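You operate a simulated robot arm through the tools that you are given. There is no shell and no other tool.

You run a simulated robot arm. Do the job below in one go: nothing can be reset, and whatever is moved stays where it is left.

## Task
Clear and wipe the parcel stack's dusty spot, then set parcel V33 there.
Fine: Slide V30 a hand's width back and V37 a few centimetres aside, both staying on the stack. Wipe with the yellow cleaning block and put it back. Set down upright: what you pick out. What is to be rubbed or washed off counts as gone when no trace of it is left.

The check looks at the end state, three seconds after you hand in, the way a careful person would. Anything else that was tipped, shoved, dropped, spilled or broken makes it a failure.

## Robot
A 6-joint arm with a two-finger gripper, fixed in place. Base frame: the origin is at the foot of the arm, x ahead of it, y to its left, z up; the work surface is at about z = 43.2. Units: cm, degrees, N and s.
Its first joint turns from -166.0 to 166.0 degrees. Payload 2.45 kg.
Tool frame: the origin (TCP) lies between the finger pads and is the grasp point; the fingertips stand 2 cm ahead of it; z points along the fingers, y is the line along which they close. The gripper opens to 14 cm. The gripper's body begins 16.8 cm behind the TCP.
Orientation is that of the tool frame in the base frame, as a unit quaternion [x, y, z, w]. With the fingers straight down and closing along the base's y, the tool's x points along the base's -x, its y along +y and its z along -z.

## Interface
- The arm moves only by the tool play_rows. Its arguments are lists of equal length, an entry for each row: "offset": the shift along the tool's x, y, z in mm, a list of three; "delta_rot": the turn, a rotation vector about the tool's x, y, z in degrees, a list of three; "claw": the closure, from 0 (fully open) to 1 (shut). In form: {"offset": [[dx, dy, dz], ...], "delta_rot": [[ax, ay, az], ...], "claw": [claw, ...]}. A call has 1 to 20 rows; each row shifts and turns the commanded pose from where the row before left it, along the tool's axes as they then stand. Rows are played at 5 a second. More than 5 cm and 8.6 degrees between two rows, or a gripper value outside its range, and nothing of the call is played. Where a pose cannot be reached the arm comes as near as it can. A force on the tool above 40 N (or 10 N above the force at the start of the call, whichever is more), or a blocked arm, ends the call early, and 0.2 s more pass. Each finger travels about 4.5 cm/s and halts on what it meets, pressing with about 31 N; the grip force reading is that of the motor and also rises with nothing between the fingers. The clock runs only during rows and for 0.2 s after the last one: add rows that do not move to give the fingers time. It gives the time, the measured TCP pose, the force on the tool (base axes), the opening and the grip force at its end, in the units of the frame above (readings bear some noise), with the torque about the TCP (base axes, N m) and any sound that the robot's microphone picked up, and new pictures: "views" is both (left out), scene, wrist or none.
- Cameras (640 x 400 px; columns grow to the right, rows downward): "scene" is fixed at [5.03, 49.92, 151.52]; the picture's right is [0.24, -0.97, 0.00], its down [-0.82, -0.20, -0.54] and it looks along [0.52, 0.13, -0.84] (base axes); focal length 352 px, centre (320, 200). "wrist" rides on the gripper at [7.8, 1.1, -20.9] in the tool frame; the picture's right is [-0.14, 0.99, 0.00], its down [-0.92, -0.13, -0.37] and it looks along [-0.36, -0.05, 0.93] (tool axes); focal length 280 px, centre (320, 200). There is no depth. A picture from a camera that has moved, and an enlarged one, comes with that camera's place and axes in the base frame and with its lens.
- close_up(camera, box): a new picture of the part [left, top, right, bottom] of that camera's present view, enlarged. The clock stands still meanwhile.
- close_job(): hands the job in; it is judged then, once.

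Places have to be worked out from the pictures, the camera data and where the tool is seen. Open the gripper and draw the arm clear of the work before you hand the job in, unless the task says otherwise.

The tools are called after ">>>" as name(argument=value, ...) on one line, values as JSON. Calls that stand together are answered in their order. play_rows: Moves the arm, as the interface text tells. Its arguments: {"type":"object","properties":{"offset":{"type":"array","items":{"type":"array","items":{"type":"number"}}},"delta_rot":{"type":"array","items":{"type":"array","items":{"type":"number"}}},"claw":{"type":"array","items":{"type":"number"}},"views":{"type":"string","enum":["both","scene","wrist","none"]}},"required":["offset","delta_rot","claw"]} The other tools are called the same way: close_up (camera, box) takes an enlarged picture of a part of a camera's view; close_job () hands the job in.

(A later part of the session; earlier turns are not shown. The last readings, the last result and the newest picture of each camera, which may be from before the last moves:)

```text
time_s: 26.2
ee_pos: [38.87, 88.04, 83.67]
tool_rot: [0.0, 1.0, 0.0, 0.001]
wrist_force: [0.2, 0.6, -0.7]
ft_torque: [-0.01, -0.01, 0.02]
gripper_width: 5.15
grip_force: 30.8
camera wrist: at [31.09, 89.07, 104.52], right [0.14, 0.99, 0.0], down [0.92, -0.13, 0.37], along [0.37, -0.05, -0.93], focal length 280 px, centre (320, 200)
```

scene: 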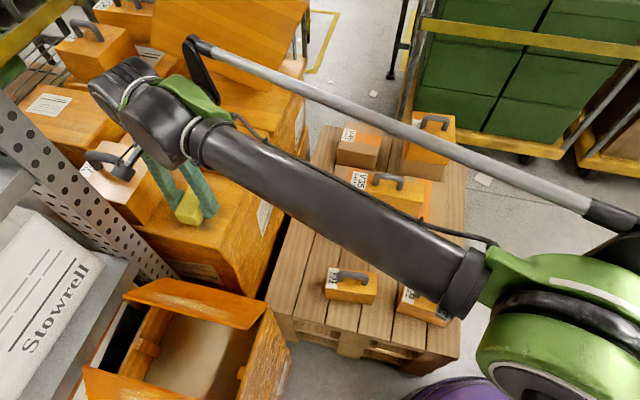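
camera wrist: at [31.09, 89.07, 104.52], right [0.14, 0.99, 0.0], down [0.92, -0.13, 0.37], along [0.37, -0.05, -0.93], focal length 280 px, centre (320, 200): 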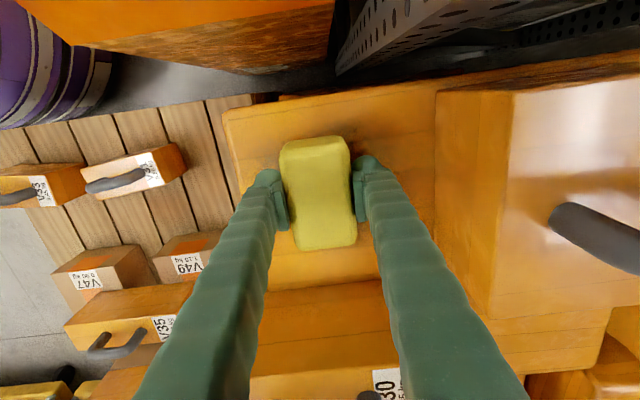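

There is no contact yet at TCP z = 83.67. I continue down in 2 mm steps, watching the vertical force.

>>> play_rows(offset=[[0, 0, 2], [0, 0, 2], [0, 0, 0]], delta_rot=[[0, 0, 0], [0, 0, 0], [0, 0, 0]], claw=[0.8, 0.8, 0.8], views="none")

>>> play_rows(offset=[[0, 0, 2], [0, 0, 0]], delta_rot=[[0, 0, 0], [0, 0, 0]], claw=[0.8, 0.8], views="none")

>>> play_rows(offset=[[0, 0, 2], [0, 0, 0]], delta_rot=[[0, 0, 0], [0, 0, 0]], claw=[0.8, 0.8], views="none")

```text
time_s: 27.0
ee_pos: [39.08, 87.89, 83.21]
tool_rot: [0.001, 1.0, 0.0, 0.001]
wrist_force: [-0.3, -0.8, -1.4]
ft_torque: [-0.02, 0.01, 0.02]
gripper_width: 5.13
grip_force: 30.5
```

```text
time_s: 27.6
ee_pos: [39.02, 88.0, 83.0]
tool_rot: [0.0, 1.0, 0.0, 0.001]
wrist_force: [0.8, -0.4, -0.4]
ft_torque: [0.03, 0.0, -0.01]
gripper_width: 5.14
grip_force: 31.2
```

```text
time_s: 28.2
ee_pos: [39.02, 87.9, 82.89]
tool_rot: [0.0, 1.0, 0.0, 0.0]
wrist_force: [-0.1, 0.7, -0.3]
ft_torque: [0.0, -0.01, 0.01]
gripper_width: 5.12
grip_force: 31.3
```

Still no contact at 82.9, so I keep lowering.

>>> play_rows(offset=[[0, 0, 2], [0, 0, 0]], delta_rot=[[0, 0, 0], [0, 0, 0]], claw=[0.8, 0.8], views="none")

>>> play_rows(offset=[[0, 0, 2], [0, 0, 0]], delta_rot=[[0, 0, 0], [0, 0, 0]], claw=[0.8, 0.8], views="none")

>>> play_rows(offset=[[0, 0, 2], [0, 0, 0]], delta_rot=[[0, 0, 0], [0, 0, 0]], claw=[0.8, 0.8], views="both")

```text
time_s: 28.8
ee_pos: [38.98, 87.74, 82.89]
tool_rot: [0.0, 1.0, 0.001, 0.001]
wrist_force: [4.6, 9.7, 21.4]
ft_torque: [0.0, -0.03, -0.02]
gripper_width: 5.15
grip_force: 31.5
```

```text
time_s: 29.2
ee_pos: [38.93, 87.95, 82.92]
tool_rot: [-0.001, 1.0, 0.001, 0.001]
wrist_force: [-0.1, 1.5, 16.6]
ft_torque: [-0.29, 0.23, -0.03]
gripper_width: 5.11
grip_force: 31.4
stopped in row 1: the force on the tool passed its limit at 45 N (the readings are from after the stop); the commanded pose is now the measured one
```

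```text
time_s: 29.6
ee_pos: [38.99, 87.88, 82.89]
tool_rot: [-0.001, 1.0, 0.001, 0.002]
wrist_force: [-0.8, -0.6, 18.8]
ft_torque: [-0.23, 0.17, -0.01]
gripper_width: 5.14
grip_force: 31.1
stopped in row 2: the force on the tool passed its limit at 44 N (the readings are from after the stop); the commanded pose is now the measured one
camera wrist: at [31.08, 88.9, 103.6], right [0.14, 0.99, 0.0], down [0.92, -0.13, 0.37], along [0.37, -0.05, -0.93], focal length 280 px, centre (320, 200)
```

scene: 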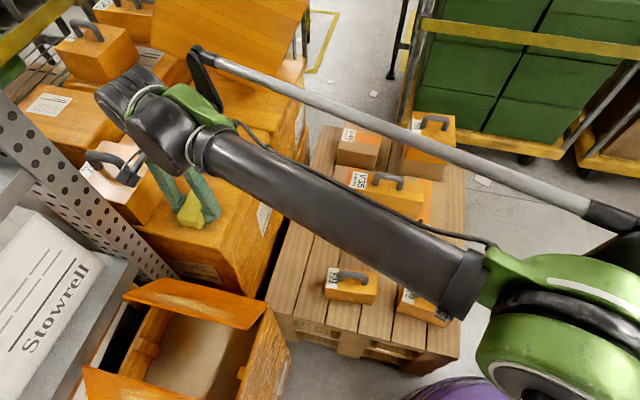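
wrist: 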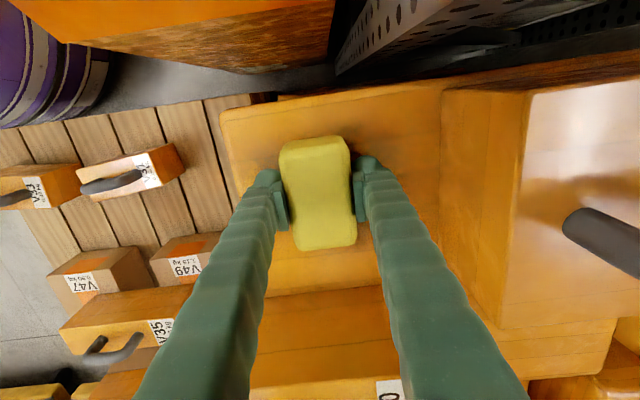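

Contact occurs at TCP z ≈ 82.85, and the block now presses with about 18 N. I ease off slightly and start the first strokes along x over the middle of the spot.

>>> play_rows(offset=[[0, 0, -0.4], [-10, 0, 0], [-15, 0, 0], [-15, 0, 0], [15, 0, 0], [20, 0, 0], [20, 0, 0], [10, 0, 0], [0, 0, 0]], delta_rot=[[0, 0, 0], [0, 0, 0], [0, 0, 0], [0, 0, 0], [0, 0, 0], [0, 0, 0], [0, 0, 0], [0, 0, 0], [0, 0, 0]], claw=[0.8, 0.8, 0.8, 0.8, 0.8, 0.8, 0.8, 0.8, 0.8])

```text
time_s: 31.6
ee_pos: [36.6, 87.84, 82.76]
tool_rot: [0.0, 1.0, 0.001, 0.001]
wrist_force: [19.8, -0.3, 30.3]
ft_torque: [-0.14, 0.01, -0.01]
gripper_width: 5.15
grip_force: 31.3
camera wrist: at [28.77, 88.79, 103.58], right [0.14, 0.99, 0.0], down [0.92, -0.13, 0.37], along [0.37, -0.05, -0.93], focal length 280 px, centre (320, 200)
```

scene: 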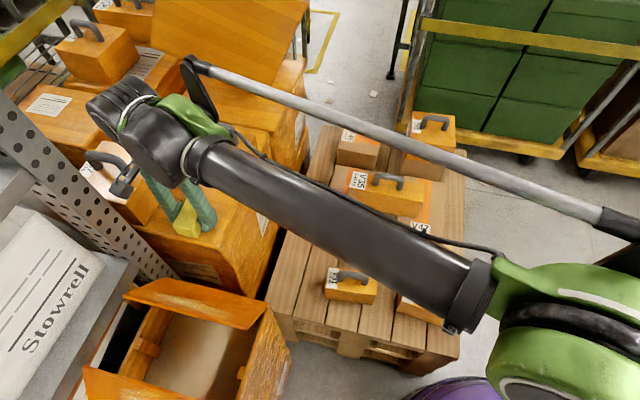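
wrist: 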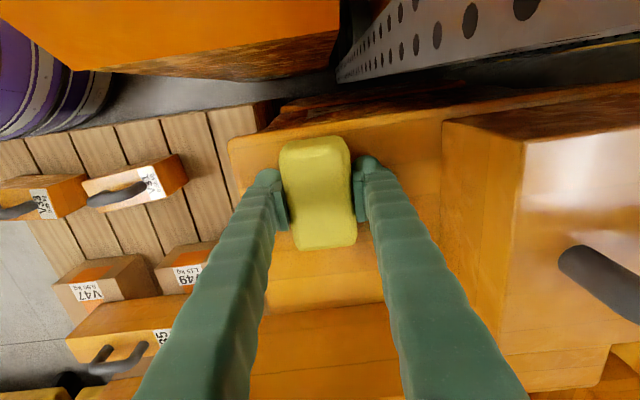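

The strokes ran through, but the normal force has grown to about 30 N. I ease up 1 mm and continue with strokes at y ≈ 91.

>>> play_rows(offset=[[0, 0, -1.0], [0, 15, 0], [0, 18, 0], [-20, 0, 0], [-20, 0, 0], [-20, 0, 0], [-14, 0, 0], [20, 0, 0], [20, 0, 0], [20, 0, 0], [12, 0, 0], [0, 0, 0]], delta_rot=[[0, 0, 0], [0, 0, 0], [0, 0, 0], [0, 0, 0], [0, 0, 0], [0, 0, 0], [0, 0, 0], [0, 0, 0], [0, 0, 0], [0, 0, 0], [0, 0, 0], [0, 0, 0]], claw=[0.8, 0.8, 0.8, 0.8, 0.8, 0.8, 0.8, 0.8, 0.8, 0.8, 0.8, 0.8])

```text
time_s: 34.2
ee_pos: [36.75, 91.19, 82.68]
tool_rot: [0.0, 1.0, 0.001, 0.001]
wrist_force: [0.8, 0.5, -0.9]
ft_torque: [0.0, -0.01, -0.01]
gripper_width: 5.14
grip_force: 31.3
camera wrist: at [28.88, 92.2, 103.61], right [0.14, 0.99, 0.0], down [0.92, -0.13, 0.37], along [0.37, -0.05, -0.93], focal length 280 px, centre (320, 200)
```

scene: 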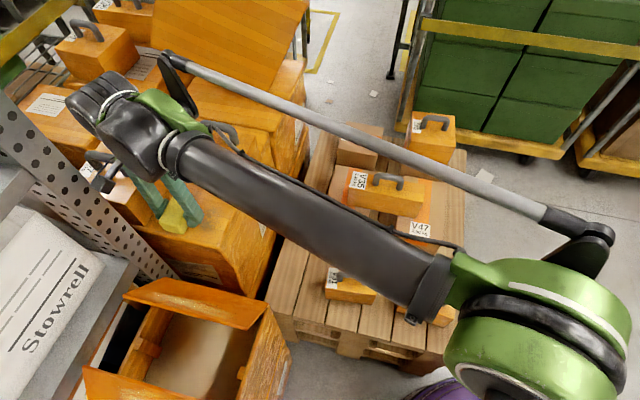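
wrist: 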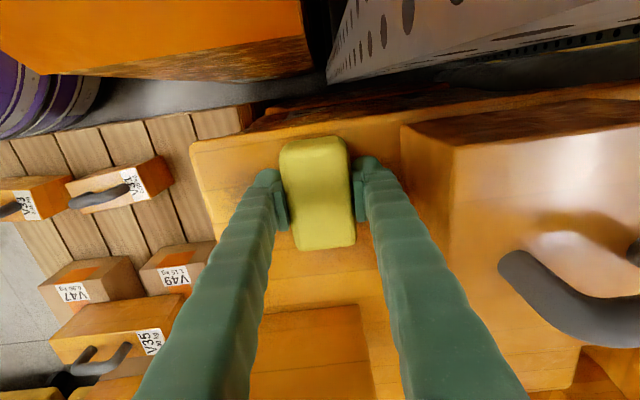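

The force is back to zero, so contact was lost. I look at the surface before pressing again.

>>> close_up(camera="wrist", box=[180, 80, 460, 330])

>>> close_up(camera="scene", box=[130, 150, 290, 270])

```text
1.60 times, centred on (320, 205) of wrist
camera zoom: at [28.88, 92.2, 103.61], right [0.14, 0.99, 0.0], down [0.92, -0.13, 0.37], along [0.37, -0.05, -0.93], focal length 449 px, centre (320, 192)
```

zoom: 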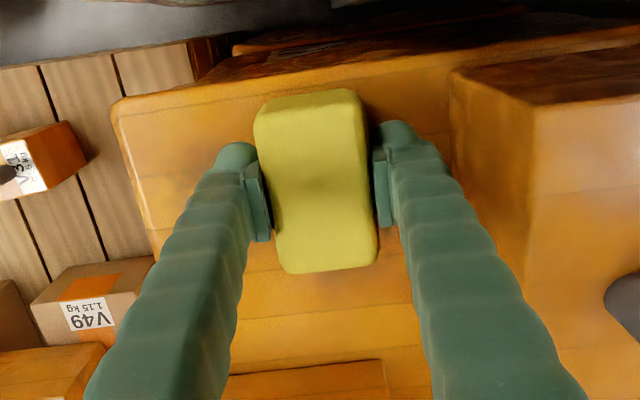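

```text
3.33 times, centred on (210, 210) of scene
camera zoom: at [5.03, 49.92, 151.52], right [0.24, -0.97, 0.0], down [-0.82, -0.2, -0.54], along [0.52, 0.13, -0.84], focal length 1172 px, centre (687, 167)
```

zoom: 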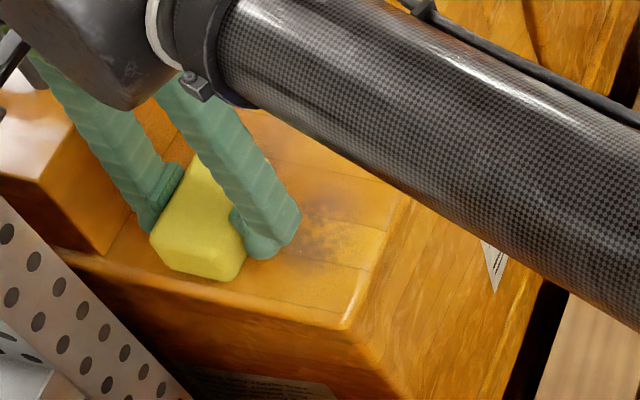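

The middle looks mostly clean, with dust left on the y ≈ 83–85 side. I press down again in small steps.

>>> play_rows(offset=[[-10, 0, 0.7], [0, 0, 0.5], [0, 0, 0]], delta_rot=[[0, 0, 0], [0, 0, 0], [0, 0, 0]], claw=[0.8, 0.8, 0.8], views="none")

>>> play_rows(offset=[[0, 0, 0.5], [0, 0, 0]], delta_rot=[[0, 0, 0], [0, 0, 0]], claw=[0.8, 0.8], views="none")

```text
time_s: 35.0
ee_pos: [37.82, 91.09, 82.69]
tool_rot: [0.0, 1.0, 0.002, 0.001]
wrist_force: [0.5, -0.4, 7.8]
ft_torque: [-0.16, 0.22, -0.02]
gripper_width: 5.13
grip_force: 30.7
```

```text
time_s: 35.6
ee_pos: [37.73, 91.21, 82.85]
tool_rot: [0.0, 1.0, 0.002, 0.001]
wrist_force: [3.6, 2.2, 19.5]
ft_torque: [-0.14, 0.08, 0.02]
gripper_width: 5.14
grip_force: 30.8
```

It is pressing with about 19 N again. I repeat the stroke at y ≈ 91, then step to y ≈ 88 and 84.5.

>>> play_rows(offset=[[-10, 0, -0.3], [-20, 0, 0], [-20, 0, 0], [-12, 0, 0], [20, 0, 0], [20, 0, 0], [20, 0, 0], [0, -15, 0], [0, -15, 0], [-20, 0, 0], [-20, 0, 0], [-20, 0, 0], [20, 0, 0], [20, 0, 0], [20, 0, 0], [0, -15, 0], [0, -20, 0], [0, 0, 0]], delta_rot=[[0, 0, 0], [0, 0, 0], [0, 0, 0], [0, 0, 0], [0, 0, 0], [0, 0, 0], [0, 0, 0], [0, 0, 0], [0, 0, 0], [0, 0, 0], [0, 0, 0], [0, 0, 0], [0, 0, 0], [0, 0, 0], [0, 0, 0], [0, 0, 0], [0, 0, 0], [0, 0, 0]], claw=[0.8, 0.8, 0.8, 0.8, 0.8, 0.8, 0.8, 0.8, 0.8, 0.8, 0.8, 0.8, 0.8, 0.8, 0.8, 0.8, 0.8, 0.8])

```text
time_s: 39.4
ee_pos: [37.91, 84.64, 82.69]
tool_rot: [-0.001, 1.0, 0.002, 0.001]
wrist_force: [-1.7, -0.2, 5.2]
ft_torque: [-0.15, 0.01, -0.03]
gripper_width: 5.17
grip_force: 31.1
camera wrist: at [30.05, 85.71, 103.55], right [0.14, 0.99, 0.0], down [0.92, -0.13, 0.37], along [0.37, -0.05, -0.93], focal length 280 px, centre (320, 200)
```

scene: 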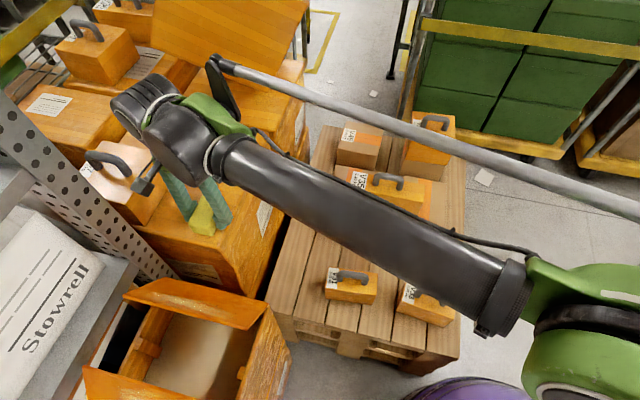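
wrist: 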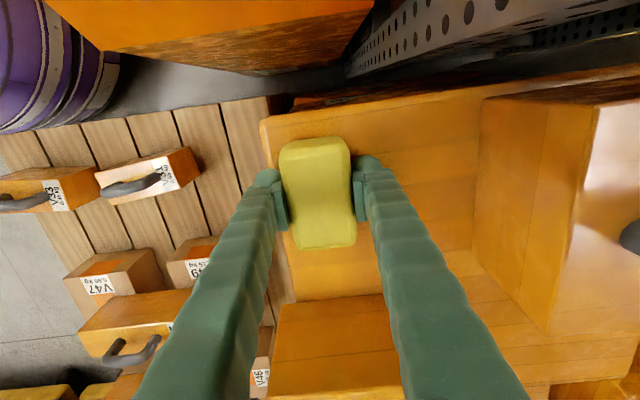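

Force is down to 5 N here, so I press 0.6 mm more and stroke along x at y ≈ 84.5 and 83.5.

>>> play_rows(offset=[[0, 0, 0.6], [-15, 0, 0], [-20, 0, 0], [-20, 0, 0], [-10, 0, 0], [20, 0, 0], [20, 0, 0], [20, 0, 0], [10, 0, 0], [0, -10, 0], [-20, 0, 0], [-20, 0, 0], [-20, 0, 0], [20, 0, 0], [20, 0, 0], [20, 0, 0], [0, 0, 0]], delta_rot=[[0, 0, 0], [0, 0, 0], [0, 0, 0], [0, 0, 0], [0, 0, 0], [0, 0, 0], [0, 0, 0], [0, 0, 0], [0, 0, 0], [0, 0, 0], [0, 0, 0], [0, 0, 0], [0, 0, 0], [0, 0, 0], [0, 0, 0], [0, 0, 0], [0, 0, 0]], claw=[0.8, 0.8, 0.8, 0.8, 0.8, 0.8, 0.8, 0.8, 0.8, 0.8, 0.8, 0.8, 0.8, 0.8, 0.8, 0.8, 0.8])

```text
time_s: 42.3
ee_pos: [43.12, 83.61, 82.76]
tool_rot: [0.002, 1.0, 0.003, 0.003]
wrist_force: [-0.9, -1.7, 9.8]
ft_torque: [-0.23, 0.5, 0.03]
gripper_width: 5.16
grip_force: 31.5
stopped in row 14: the force on the tool passed its limit at 45 N (the readings are from after the stop); the commanded pose is now the measured one
camera wrist: at [35.2, 84.7, 103.49], right [0.14, 0.99, 0.01], down [0.92, -0.13, 0.37], along [0.37, -0.05, -0.93], focal length 280 px, centre (320, 200)
```

scene: 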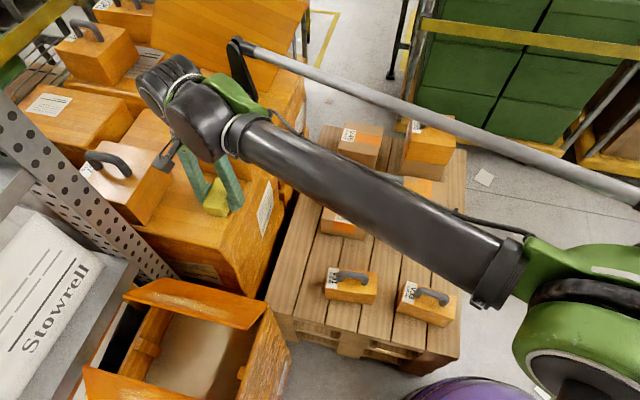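
wrist: 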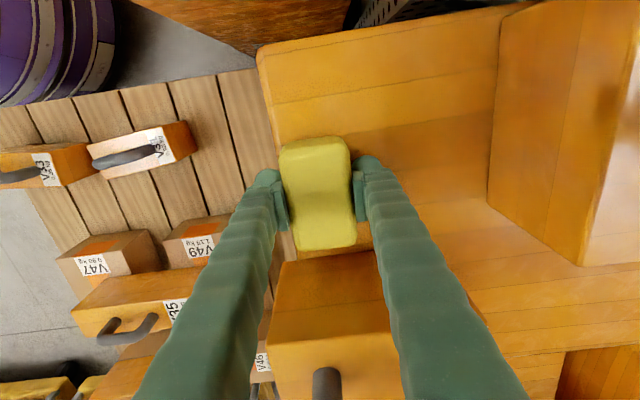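

The force limit stopped the last stroke, but the visible part of the surface looks clean. I lift off and shift aside to inspect the whole spot.

>>> play_rows(offset=[[0, 0, -10], [0, 0, -40], [0, 0, -50], [0, 0, -50], [10, -40, 0], [10, -40, 0], [0, -40, 0], [0, 0, 0]], delta_rot=[[0, 0, 0], [0, 0, 0], [0, 0, 0], [0, 0, 0], [0, 0, 0], [0, 0, 0], [0, 0, 0], [0, 0, 0]], claw=[0.8, 0.8, 0.8, 0.8, 0.8, 0.8, 0.8, 0.8])

>>> close_up(camera="wrist", box=[360, 40, 600, 190])

>>> close_up(camera="scene", box=[100, 160, 260, 260])

```text
time_s: 44.1
ee_pos: [40.99, 71.49, 97.84]
tool_rot: [0.001, 1.0, 0.002, 0.004]
wrist_force: [-0.2, 0.1, -0.4]
ft_torque: [0.01, 0.02, -0.04]
gripper_width: 5.16
grip_force: 31.7
camera wrist: at [33.04, 72.65, 118.58], right [0.14, 0.99, 0.01], down [0.92, -0.13, 0.37], along [0.37, -0.05, -0.93], focal length 280 px, centre (320, 200)
```

scene: 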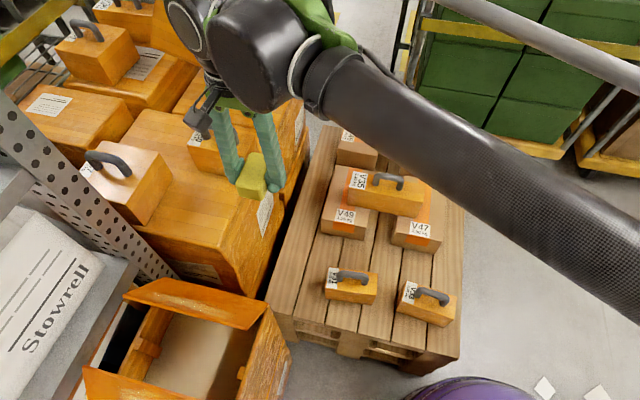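
wrist: 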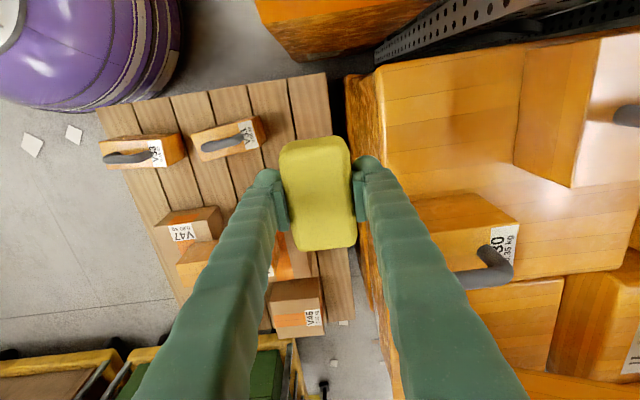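

```text
2.67 times, centred on (480, 115) of wrist
camera zoom: at [33.04, 72.65, 118.58], right [0.14, 0.99, 0.01], down [0.92, -0.13, 0.37], along [0.37, -0.05, -0.93], focal length 748 px, centre (-107, 427)
```

zoom: 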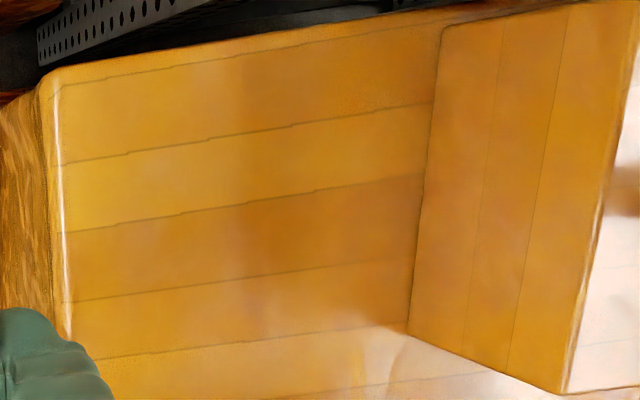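

```text
4.00 times, centred on (180, 210) of scene
camera zoom: at [5.03, 49.92, 151.52], right [0.24, -0.97, 0.0], down [-0.82, -0.2, -0.54], along [0.52, 0.13, -0.84], focal length 1406 px, centre (880, 160)
```

zoom: 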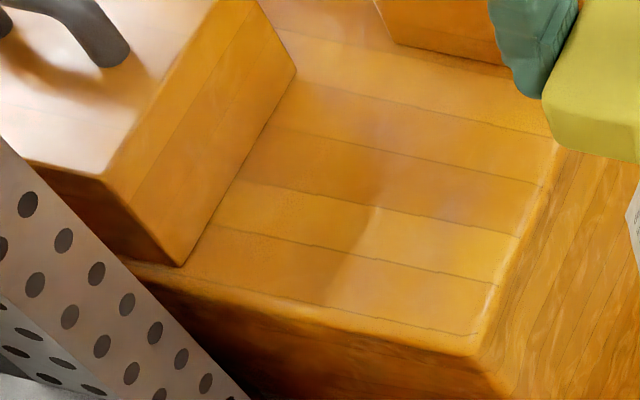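

The surface looks clean from both sides. I enlarge further to check for faint traces before putting the block away.

>>> close_up(camera="wrist", box=[380, 60, 460, 110])

>>> close_up(camera="wrist", box=[440, 60, 530, 116])

>>> close_up(camera="wrist", box=[380, 110, 520, 197])

>>> close_up(camera="scene", box=[145, 180, 245, 243])

```text
8.00 times, centred on (420, 85) of wrist
camera zoom: at [33.04, 72.65, 118.58], right [0.14, 0.99, 0.01], down [0.92, -0.13, 0.37], along [0.37, -0.05, -0.93], focal length 2243 px, centre (-480, 1120)
```

zoom: 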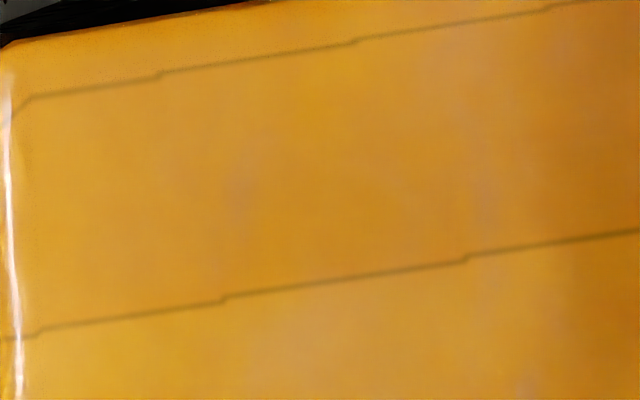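

```text
7.11 times, centred on (485, 88) of wrist
camera zoom: at [33.04, 72.65, 118.58], right [0.14, 0.99, 0.01], down [0.92, -0.13, 0.37], along [0.37, -0.05, -0.93], focal length 1994 px, centre (-853, 996)
```

zoom: 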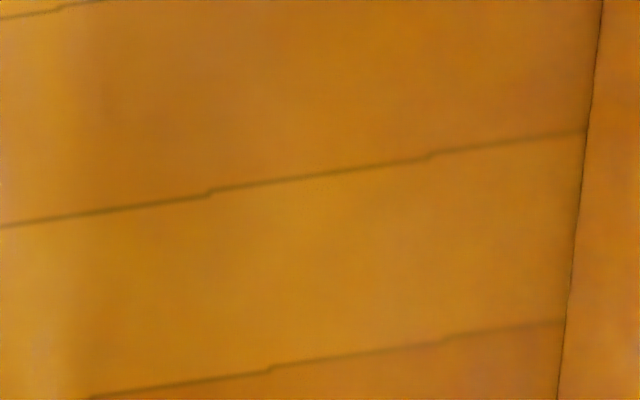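

```text
4.57 times, centred on (450, 154) of wrist
camera zoom: at [33.04, 72.65, 118.58], right [0.14, 0.99, 0.01], down [0.92, -0.13, 0.37], along [0.37, -0.05, -0.93], focal length 1282 px, centre (-274, 413)
```

zoom: 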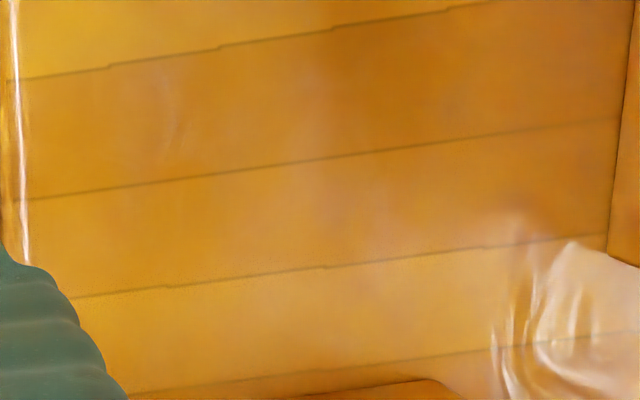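

```text
6.35 times, centred on (195, 212) of scene
camera zoom: at [5.03, 49.92, 151.52], right [0.24, -0.97, 0.0], down [-0.82, -0.2, -0.54], along [0.52, 0.13, -0.84], focal length 2232 px, centre (1114, 127)
```

zoom: 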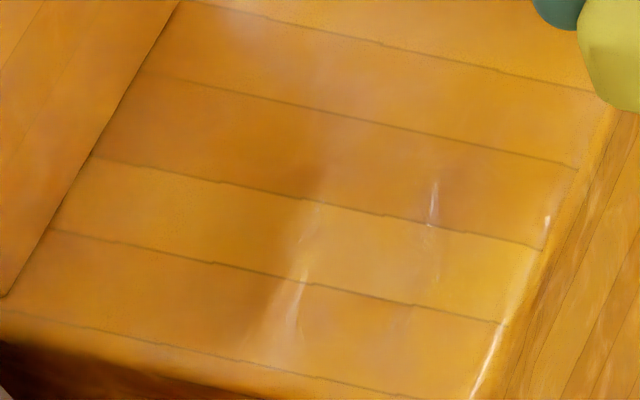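

No trace of dust is left. I return the block: square up the tool, go back over its original place at (39.1, 67.15) with the same yaw, and lower to just above the pallet.

>>> play_rows(offset=[[10, -22, 0], [9, -22, 0], [0, 0, 0], [0, 0, 50], [0, 0, 50], [0, 0, 50], [0, 0, 50], [0, 0, 50], [0, 0, 50], [0, 0, 50], [0, 0, 50], [0, 0, 50], [0, 0, 30], [0, 0, 20], [0, 0, 8], [0, 0, 0]], delta_rot=[[0.23, 0.46, -0.11], [0, 0, 0], [0, 0, -4], [0, 0, 0], [0, 0, 0], [0, 0, 0], [0, 0, 0], [0, 0, 0], [0, 0, 0], [0, 0, 0], [0, 0, 0], [0, 0, 0], [0, 0, 0], [0, 0, 0], [0, 0, 0], [0, 0, 0]], claw=[0.8, 0.8, 0.8, 0.8, 0.8, 0.8, 0.8, 0.8, 0.8, 0.8, 0.8, 0.8, 0.8, 0.8, 0.8, 0.8])

```text
time_s: 47.5
ee_pos: [39.0, 67.3, 47.01]
tool_rot: [-0.034, 0.999, 0.0, -0.001]
wrist_force: [-1.0, 0.0, -1.6]
ft_torque: [0.02, -0.04, 0.0]
gripper_width: 5.16
grip_force: 31.0
camera wrist: at [31.06, 67.89, 67.64], right [0.07, 1.0, 0.0], down [0.93, -0.07, 0.37], along [0.37, -0.03, -0.93], focal length 280 px, centre (320, 200)
```

scene: 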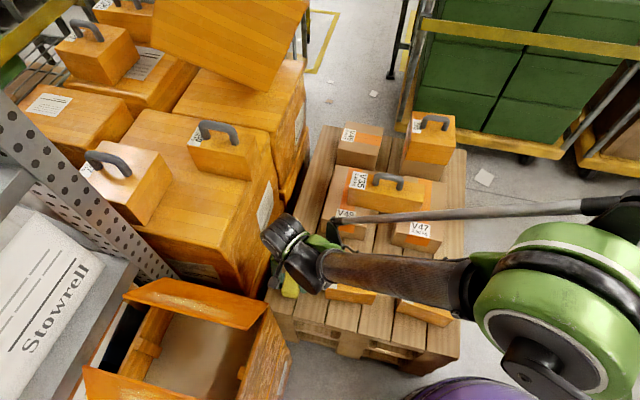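
wrist: 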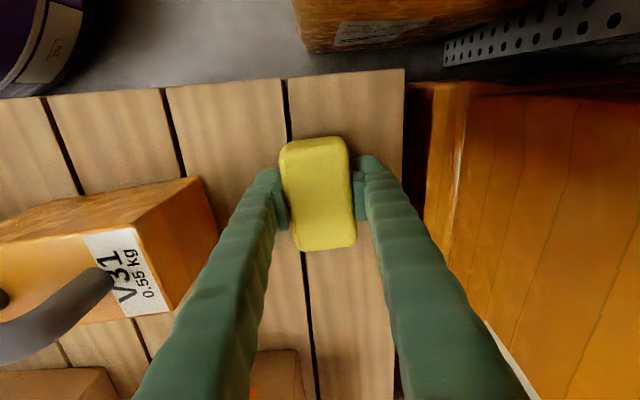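

The TCP is about 1 cm above the original grasp height. I lower gently until I feel contact.

>>> play_rows(offset=[[0, 0, 5], [0, 0, 3], [0, 0, 1], [0, 0, 0]], delta_rot=[[0, 0, 0], [0, 0, 0], [0, 0, 0], [0, 0, 0]], claw=[0.8, 0.8, 0.8, 0.8], views="none")

>>> play_rows(offset=[[0, 0, 1], [0, 0, 0]], delta_rot=[[0, 0, 0], [0, 0, 0]], claw=[0.8, 0.8], views="none")

>>> play_rows(offset=[[0, 0, 1], [0, 0, 0]], delta_rot=[[0, 0, 0], [0, 0, 0]], claw=[0.8, 0.8], views="none")

```text
time_s: 48.5
ee_pos: [38.92, 67.23, 46.02]
tool_rot: [-0.035, 0.999, 0.001, 0.0]
wrist_force: [0.0, -2.0, 10.8]
ft_torque: [0.01, -0.47, -0.06]
gripper_width: 5.17
grip_force: 31.0
```

```text
time_s: 49.1
ee_pos: [38.95, 67.3, 45.84]
tool_rot: [-0.034, 0.999, 0.0, 0.001]
wrist_force: [0.4, -1.8, 34.4]
ft_torque: [-0.09, -0.29, 0.01]
gripper_width: 5.14
grip_force: 31.4
```

```text
time_s: 49.5
ee_pos: [38.91, 67.33, 45.84]
tool_rot: [-0.034, 0.999, 0.001, 0.0]
wrist_force: [-0.8, -2.2, 28.3]
ft_torque: [-0.11, -0.03, 0.0]
gripper_width: 5.12
grip_force: 30.6
stopped in row 1: the force on the tool passed its limit at 47 N (the readings are from after the stop); the commanded pose is now the measured one
```

The block is seated on the pallet. I relieve most of the pressing force and open the fingers to about 8 cm.

>>> play_rows(offset=[[0, 0, -1], [0, 0, 0], [0, 0, 0], [0, 0, 0], [0, 0, 0], [0, 0, 0], [0, 0, 0]], delta_rot=[[0, 0, 0], [0, 0, 0], [0, 0, 0], [0, 0, 0], [0, 0, 0], [0, 0, 0], [0, 0, 0]], claw=[0.8, 0.7, 0.6, 0.5, 0.42, 0.42, 0.42])

```text
time_s: 51.1
ee_pos: [39.07, 67.4, 45.72]
tool_rot: [-0.035, 0.999, 0.0, -0.001]
wrist_force: [-0.6, -1.0, -0.3]
ft_torque: [-0.01, 0.02, -0.02]
gripper_width: 8.12
grip_force: 0.2
camera wrist: at [31.13, 67.88, 66.67], right [0.07, 1.0, 0.0], down [0.93, -0.07, 0.37], along [0.37, -0.03, -0.93], focal length 280 px, centre (320, 200)
```

scene: 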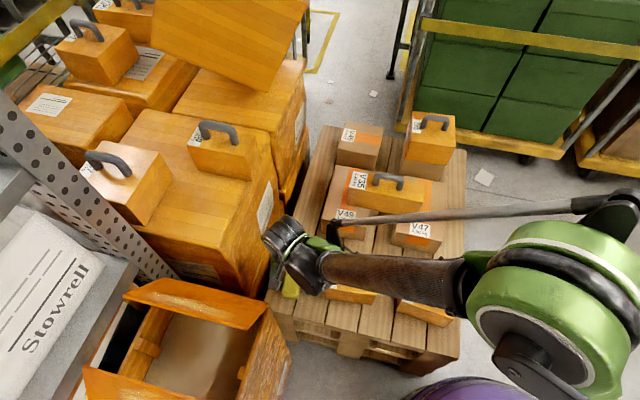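
wrist: 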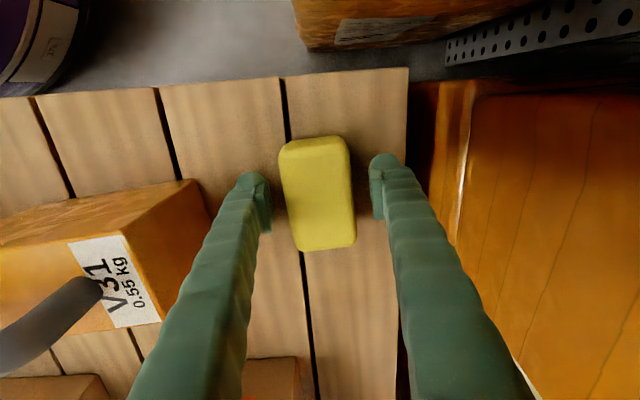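

The block is back in its place. Next is V33, which I estimate is centred at (41.3, 27.1), about 15 × 6.2 × 9.6 cm, with its long axis turned about −6.5° from the y axis. I rise, travel over it and turn the gripper so the fingers close across its narrow side.

>>> play_rows(offset=[[0, 0, -30], [0, 0, -50], [0, 0, -50], [0, 0, -50], [0, 0, -50], [0, 0, -50], [0, 0, -42], [0.6, -45, 0], [0.6, -45, 0], [0.6, -45, 0], [0.6, -45, 0], [0.6, -45, 0], [0.7, -45, 0], [0.7, -45, 0], [0.7, -45, 0], [0.8, -44, 0], [0, 0, 0]], delta_rot=[[0, 0, 0], [0, 0, 0], [0, 0, 0], [0, 0, 0], [0, 0, 0], [0, 0, 0], [0, 0, 0], [0, 0, 0], [0, 0, 0], [0, 0, 0], [0, 0, 0], [0, 0, 0], [0, 0, 0], [0, 0, 0], [0, 0, 0], [0, 0, 0], [0, 0, 0]], claw=[0.42, 0.42, 0.42, 0.42, 0.42, 0.42, 0.42, 0.3, 0.2, 0.1, 0.1, 0.1, 0.1, 0.1, 0.1, 0.1, 0.1])

>>> play_rows(offset=[[0, 0, 0], [0, 0, 0], [0, 0, 0], [0, 0, 0], [0, 0, 0], [0, 0, 0], [0, 0, 0], [0, 0, 0], [0, 0, 0], [0, 0, 0], [0, 0, 0]], delta_rot=[[0, 0, -8], [0, 0, -8], [0, 0, -8], [0, 0, -8], [0, 0, -8], [0, 0, -8], [0, 0, -8], [0, 0, -8], [0, 0, -8], [0, 0, -7.5], [0, 0, 0]], claw=[0.1, 0.1, 0.1, 0.1, 0.1, 0.1, 0.1, 0.1, 0.1, 0.1, 0.1])

```text
time_s: 54.7
ee_pos: [40.98, 27.08, 78.06]
tool_rot: [-0.034, 0.999, 0.001, -0.001]
wrist_force: [-0.6, 0.5, 0.3]
ft_torque: [0.01, 0.0, -0.03]
gripper_width: 12.62
grip_force: 0.0
camera wrist: at [33.2, 27.71, 98.84], right [0.07, 1.0, 0.0], down [0.93, -0.07, 0.37], along [0.37, -0.02, -0.93], focal length 280 px, centre (320, 200)
```

scene: 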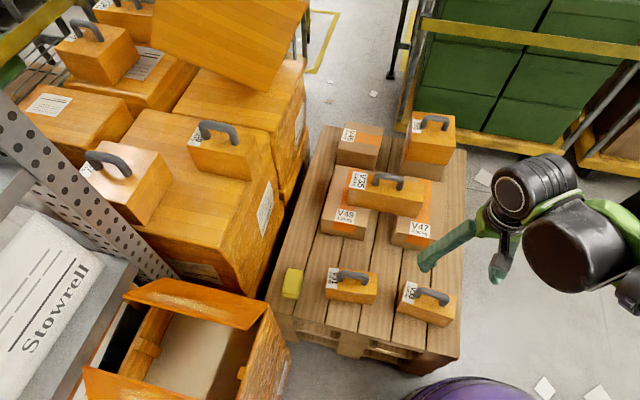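
wrist: 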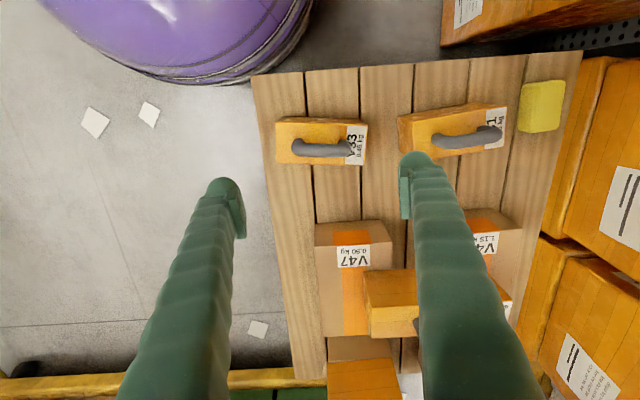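

```text
time_s: 57.1
ee_pos: [41.07, 26.87, 78.02]
tool_rot: [-0.665, 0.746, 0.001, 0.0]
wrist_force: [0.0, -0.6, 0.0]
ft_torque: [0.02, 0.02, -0.01]
gripper_width: 12.61
grip_force: 0.1
camera wrist: at [39.17, 19.3, 98.88], right [-0.97, 0.25, 0.0], down [0.23, 0.9, 0.37], along [0.09, 0.36, -0.93], focal length 280 px, centre (320, 200)
```

scene: 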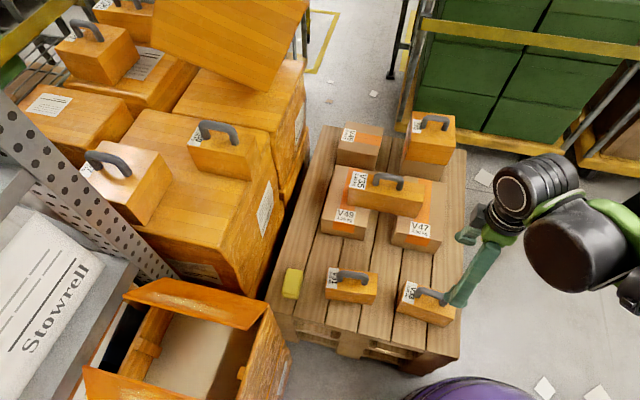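
wrist: 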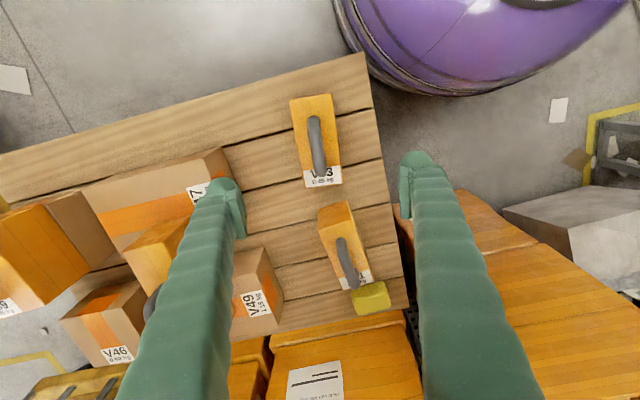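

The gripper is aligned with V33's long axis. I enlarge to refine V33's position before descending.

>>> close_up(camera="wrist", box=[260, 80, 380, 200])

>>> close_up(camera="scene", box=[380, 265, 470, 335])

```text
3.33 times, centred on (320, 140) of wrist
camera zoom: at [39.17, 19.3, 98.88], right [-0.97, 0.25, 0.0], down [0.23, 0.9, 0.37], along [0.09, 0.36, -0.93], focal length 935 px, centre (320, 400)
```

zoom: 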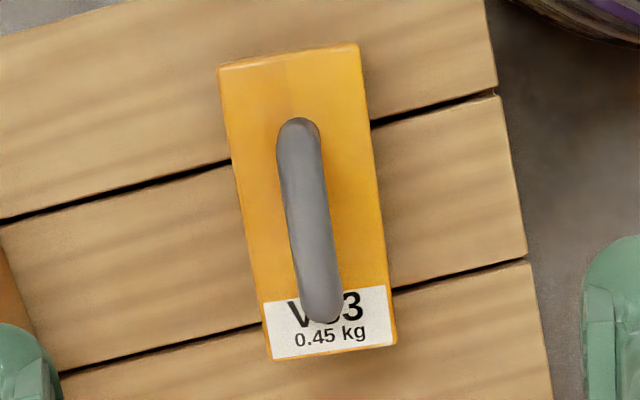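

```text
5.71 times, centred on (425, 300) of scene
camera zoom: at [5.03, 49.92, 151.52], right [0.24, -0.97, 0.0], down [-0.82, -0.2, -0.54], along [0.52, 0.13, -0.84], focal length 2009 px, centre (-280, -371)
```

zoom: 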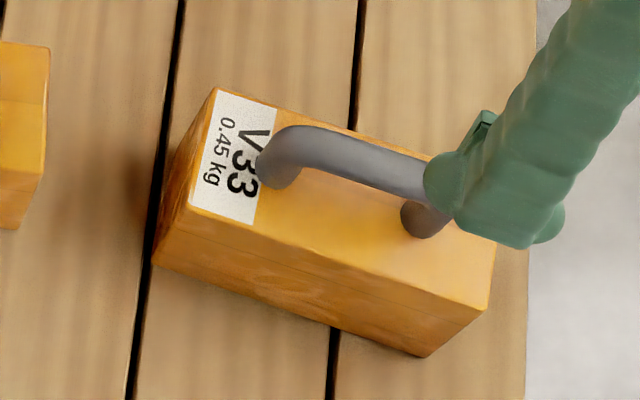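

V33 is centred at about (41.65, 27.2) with a 14.4 × 6.5 cm footprint. I make the small correction and lower the fingers on either side of it to mid-height.

>>> play_rows(offset=[[-3, -6, 0], [0, 0, 45], [0, 0, 45], [0, 0, 45], [0, 0, 45], [0, 0, 45], [0, 0, 40], [0, 0, 25], [0, 0, 10], [0, 0, 0]], delta_rot=[[0, 0, -0.7], [0, 0, 0], [0, 0, 0], [0, 0, 0], [0, 0, 0], [0, 0, 0], [0, 0, 0], [0, 0, 0], [0, 0, 0], [0, 0, 0]], claw=[0.2, 0.28, 0.28, 0.28, 0.28, 0.28, 0.28, 0.28, 0.28, 0.28])

```text
time_s: 59.3
ee_pos: [41.7, 27.27, 47.97]
tool_rot: [-0.669, 0.743, 0.001, 0.0]
wrist_force: [-0.3, -0.3, -0.1]
ft_torque: [0.0, -0.01, 0.01]
gripper_width: 10.07
grip_force: 0.0
camera wrist: at [39.9, 19.58, 68.78], right [-0.97, 0.24, 0.0], down [0.22, 0.9, 0.37], along [0.09, 0.36, -0.93], focal length 280 px, centre (320, 200)
```

scene: 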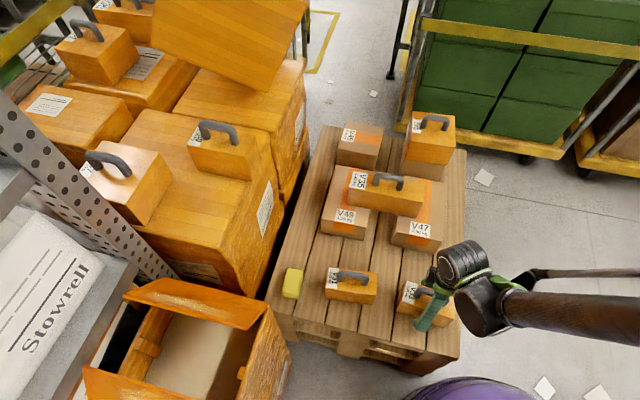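
wrist: 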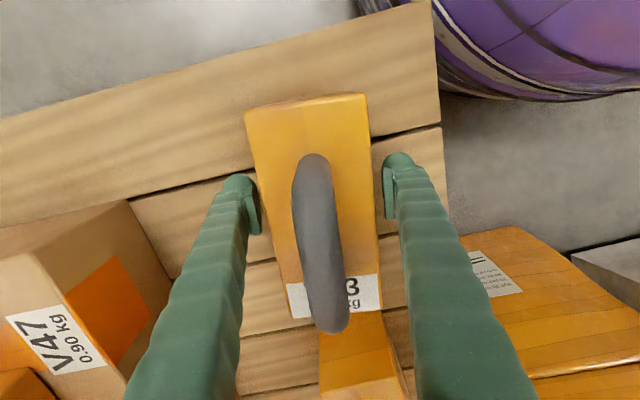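

The fingers straddle V33 evenly. I close on it.

>>> play_rows(offset=[[0, 0, 0], [0, 0, 0], [0, 0, 0], [0, 0, 0], [0, 0, 0]], delta_rot=[[0, 0, 0], [0, 0, 0], [0, 0, 0], [0, 0, 0], [0, 0, 0]], claw=[0.4, 0.5, 0.6, 0.7, 0.7])

```text
time_s: 60.5
ee_pos: [41.83, 27.17, 48.19]
tool_rot: [-0.67, 0.743, 0.001, 0.0]
wrist_force: [-2.2, -0.7, 1.0]
ft_torque: [-0.02, -0.03, 0.0]
gripper_width: 7.22
grip_force: 31.2
camera wrist: at [39.9, 19.58, 68.8], right [-0.97, 0.24, 0.0], down [0.22, 0.9, 0.37], along [0.09, 0.36, -0.93], focal length 280 px, centre (320, 200)
```

scene: 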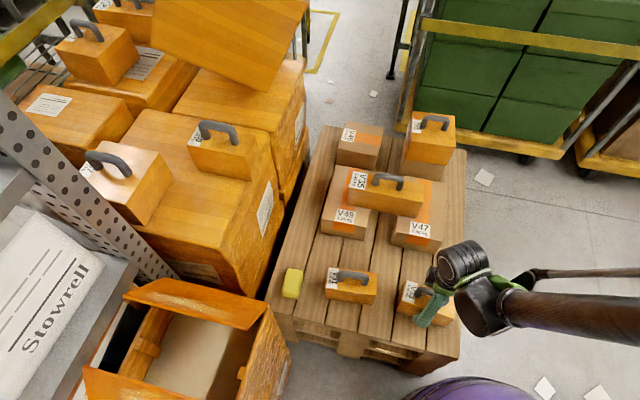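
wrist: 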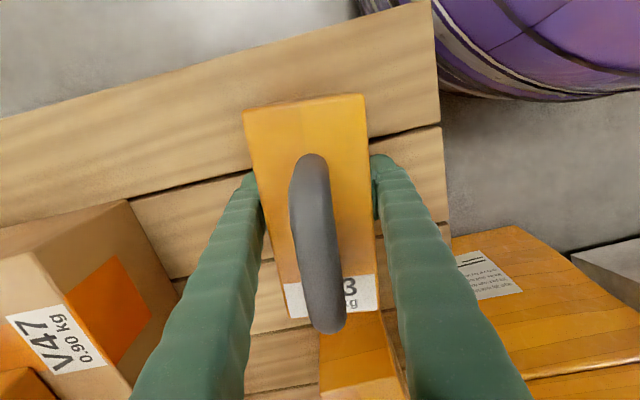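

V33 is held at 7.2 cm with full grip force. I lift it 5 cm and check the hold.

>>> play_rows(offset=[[0, 0, -5], [0, 0, -15], [0, 0, -30], [0, 0, 0]], delta_rot=[[0, 0, 0], [0, 0, 0], [0, 0, 0], [0, 0, 0]], claw=[0.7, 0.7, 0.7, 0.7])

```text
time_s: 61.5
ee_pos: [41.74, 27.15, 52.78]
tool_rot: [-0.67, 0.743, 0.002, 0.0]
wrist_force: [-0.2, 0.5, -4.1]
ft_torque: [-0.01, 0.04, -0.01]
gripper_width: 7.24
grip_force: 30.7
camera wrist: at [39.9, 19.57, 73.75], right [-0.97, 0.24, 0.0], down [0.22, 0.9, 0.37], along [0.09, 0.36, -0.93], focal length 280 px, centre (320, 200)
```

scene: 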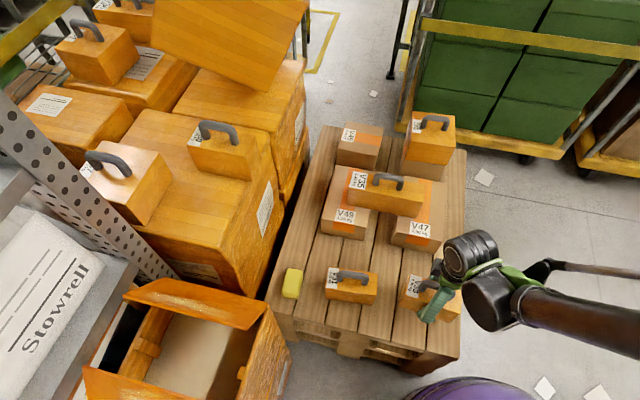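
wrist: 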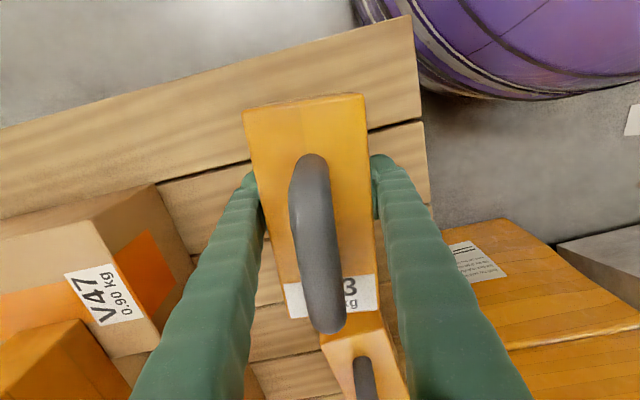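

The hold is secure, with about 4 N of weight showing. I raise it to z ≈ 101 and square the yaw so its long side lies along y.

>>> play_rows(offset=[[0, 0, -30], [0, 0, -40], [0, 0, -40], [0, 0, -40], [0, 0, -40], [0, 0, -40], [0, 0, -40], [0, 0, -40], [0, 0, -40], [0, 0, -40], [0, 0, -40], [0, 0, -40], [0, 0, -14], [0, 0, 0], [0, 0, 0]], delta_rot=[[0, 0, 0], [0, 0, 0], [0, 0, 0], [0, 0, 0], [0, 0, 0], [0, 0, 0], [0, 0, 0], [0, 0, 0], [0, 0, 0], [0, 0, 0], [0, 0, 0], [0, 0, 0], [0, 0, -3], [0, 0, -2.9], [0, 0, 0]], claw=[0.7, 0.7, 0.7, 0.7, 0.7, 0.7, 0.7, 0.7, 0.7, 0.7, 0.7, 0.7, 0.7, 0.7, 0.7])

```text
time_s: 64.7
ee_pos: [41.73, 27.25, 101.46]
tool_rot: [-0.707, 0.707, 0.001, 0.001]
wrist_force: [0.3, -0.5, -3.9]
ft_torque: [-0.03, 0.01, -0.02]
gripper_width: 7.19
grip_force: 31.2
camera wrist: at [40.73, 19.44, 122.27], right [-0.99, 0.14, 0.0], down [0.13, 0.92, 0.37], along [0.05, 0.37, -0.93], focal length 280 px, centre (320, 200)
```

scene: 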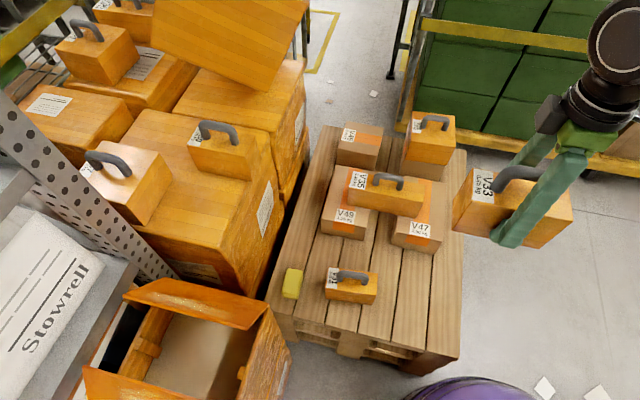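
wrist: 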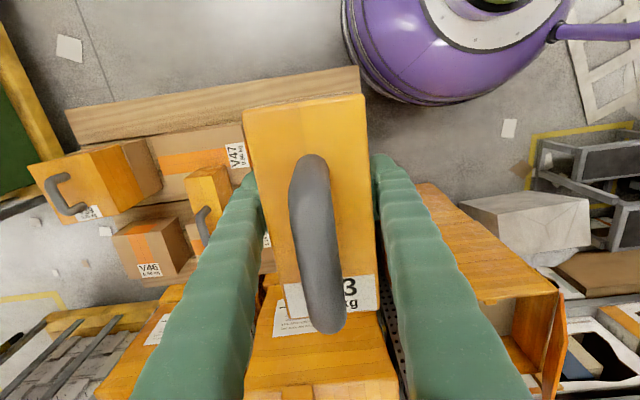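

The yaw is square now. I carry V33 over to above the cleaned spot, aiming for a centre near (40, 88.6).

>>> play_rows(offset=[[-30, 1, 0], [-42, 1, 0], [-42, 1, 0], [-42, 1, 0], [-42, 1, 0], [-42, 1, 0], [-42, 1, 0], [-42, 1, 0], [-42, 1, 0], [-42, 1, 0], [-42, 1, 0], [-42, 1, 0], [-42, 1, 0], [-42, 2, 0], [-37, 2, 0], [0, 0, 0]], delta_rot=[[0, 0, 0], [0, 0, 0], [0, 0, 0], [0, 0, 0], [0, 0, 0], [0, 0, 0], [0, 0, 0], [0, 0, 0], [0, 0, 0], [0, 0, 0], [0, 0, 0], [0, 0, 0], [0, 0, 0], [0, 0, 0], [0, 0, 0], [0, 0, 0]], claw=[0.7, 0.7, 0.7, 0.7, 0.7, 0.7, 0.7, 0.7, 0.7, 0.7, 0.7, 0.7, 0.7, 0.7, 0.7, 0.7])

```text
time_s: 68.1
ee_pos: [40.03, 88.36, 101.3]
tool_rot: [-0.707, 0.707, 0.001, -0.001]
wrist_force: [-0.4, -0.2, -4.5]
ft_torque: [0.0, -0.02, 0.01]
gripper_width: 7.23
grip_force: 30.9
camera wrist: at [38.95, 80.53, 122.19], right [-0.99, 0.14, 0.0], down [0.13, 0.92, 0.37], along [0.05, 0.37, -0.93], focal length 280 px, centre (320, 200)
```

scene: 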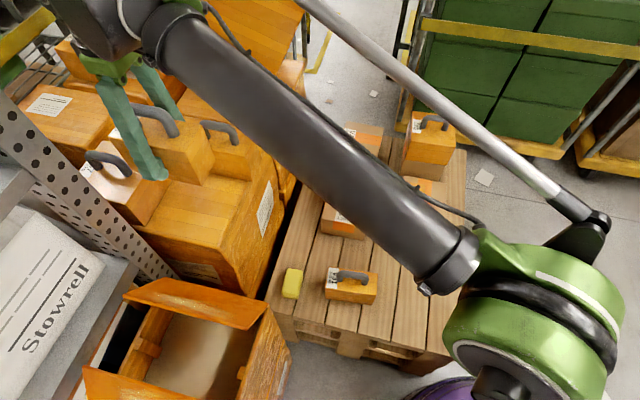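
wrist: 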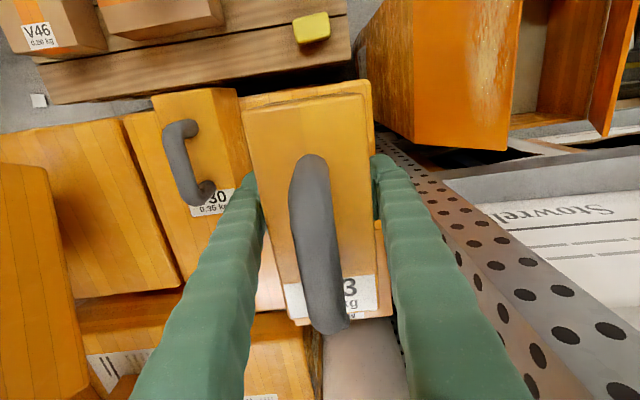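

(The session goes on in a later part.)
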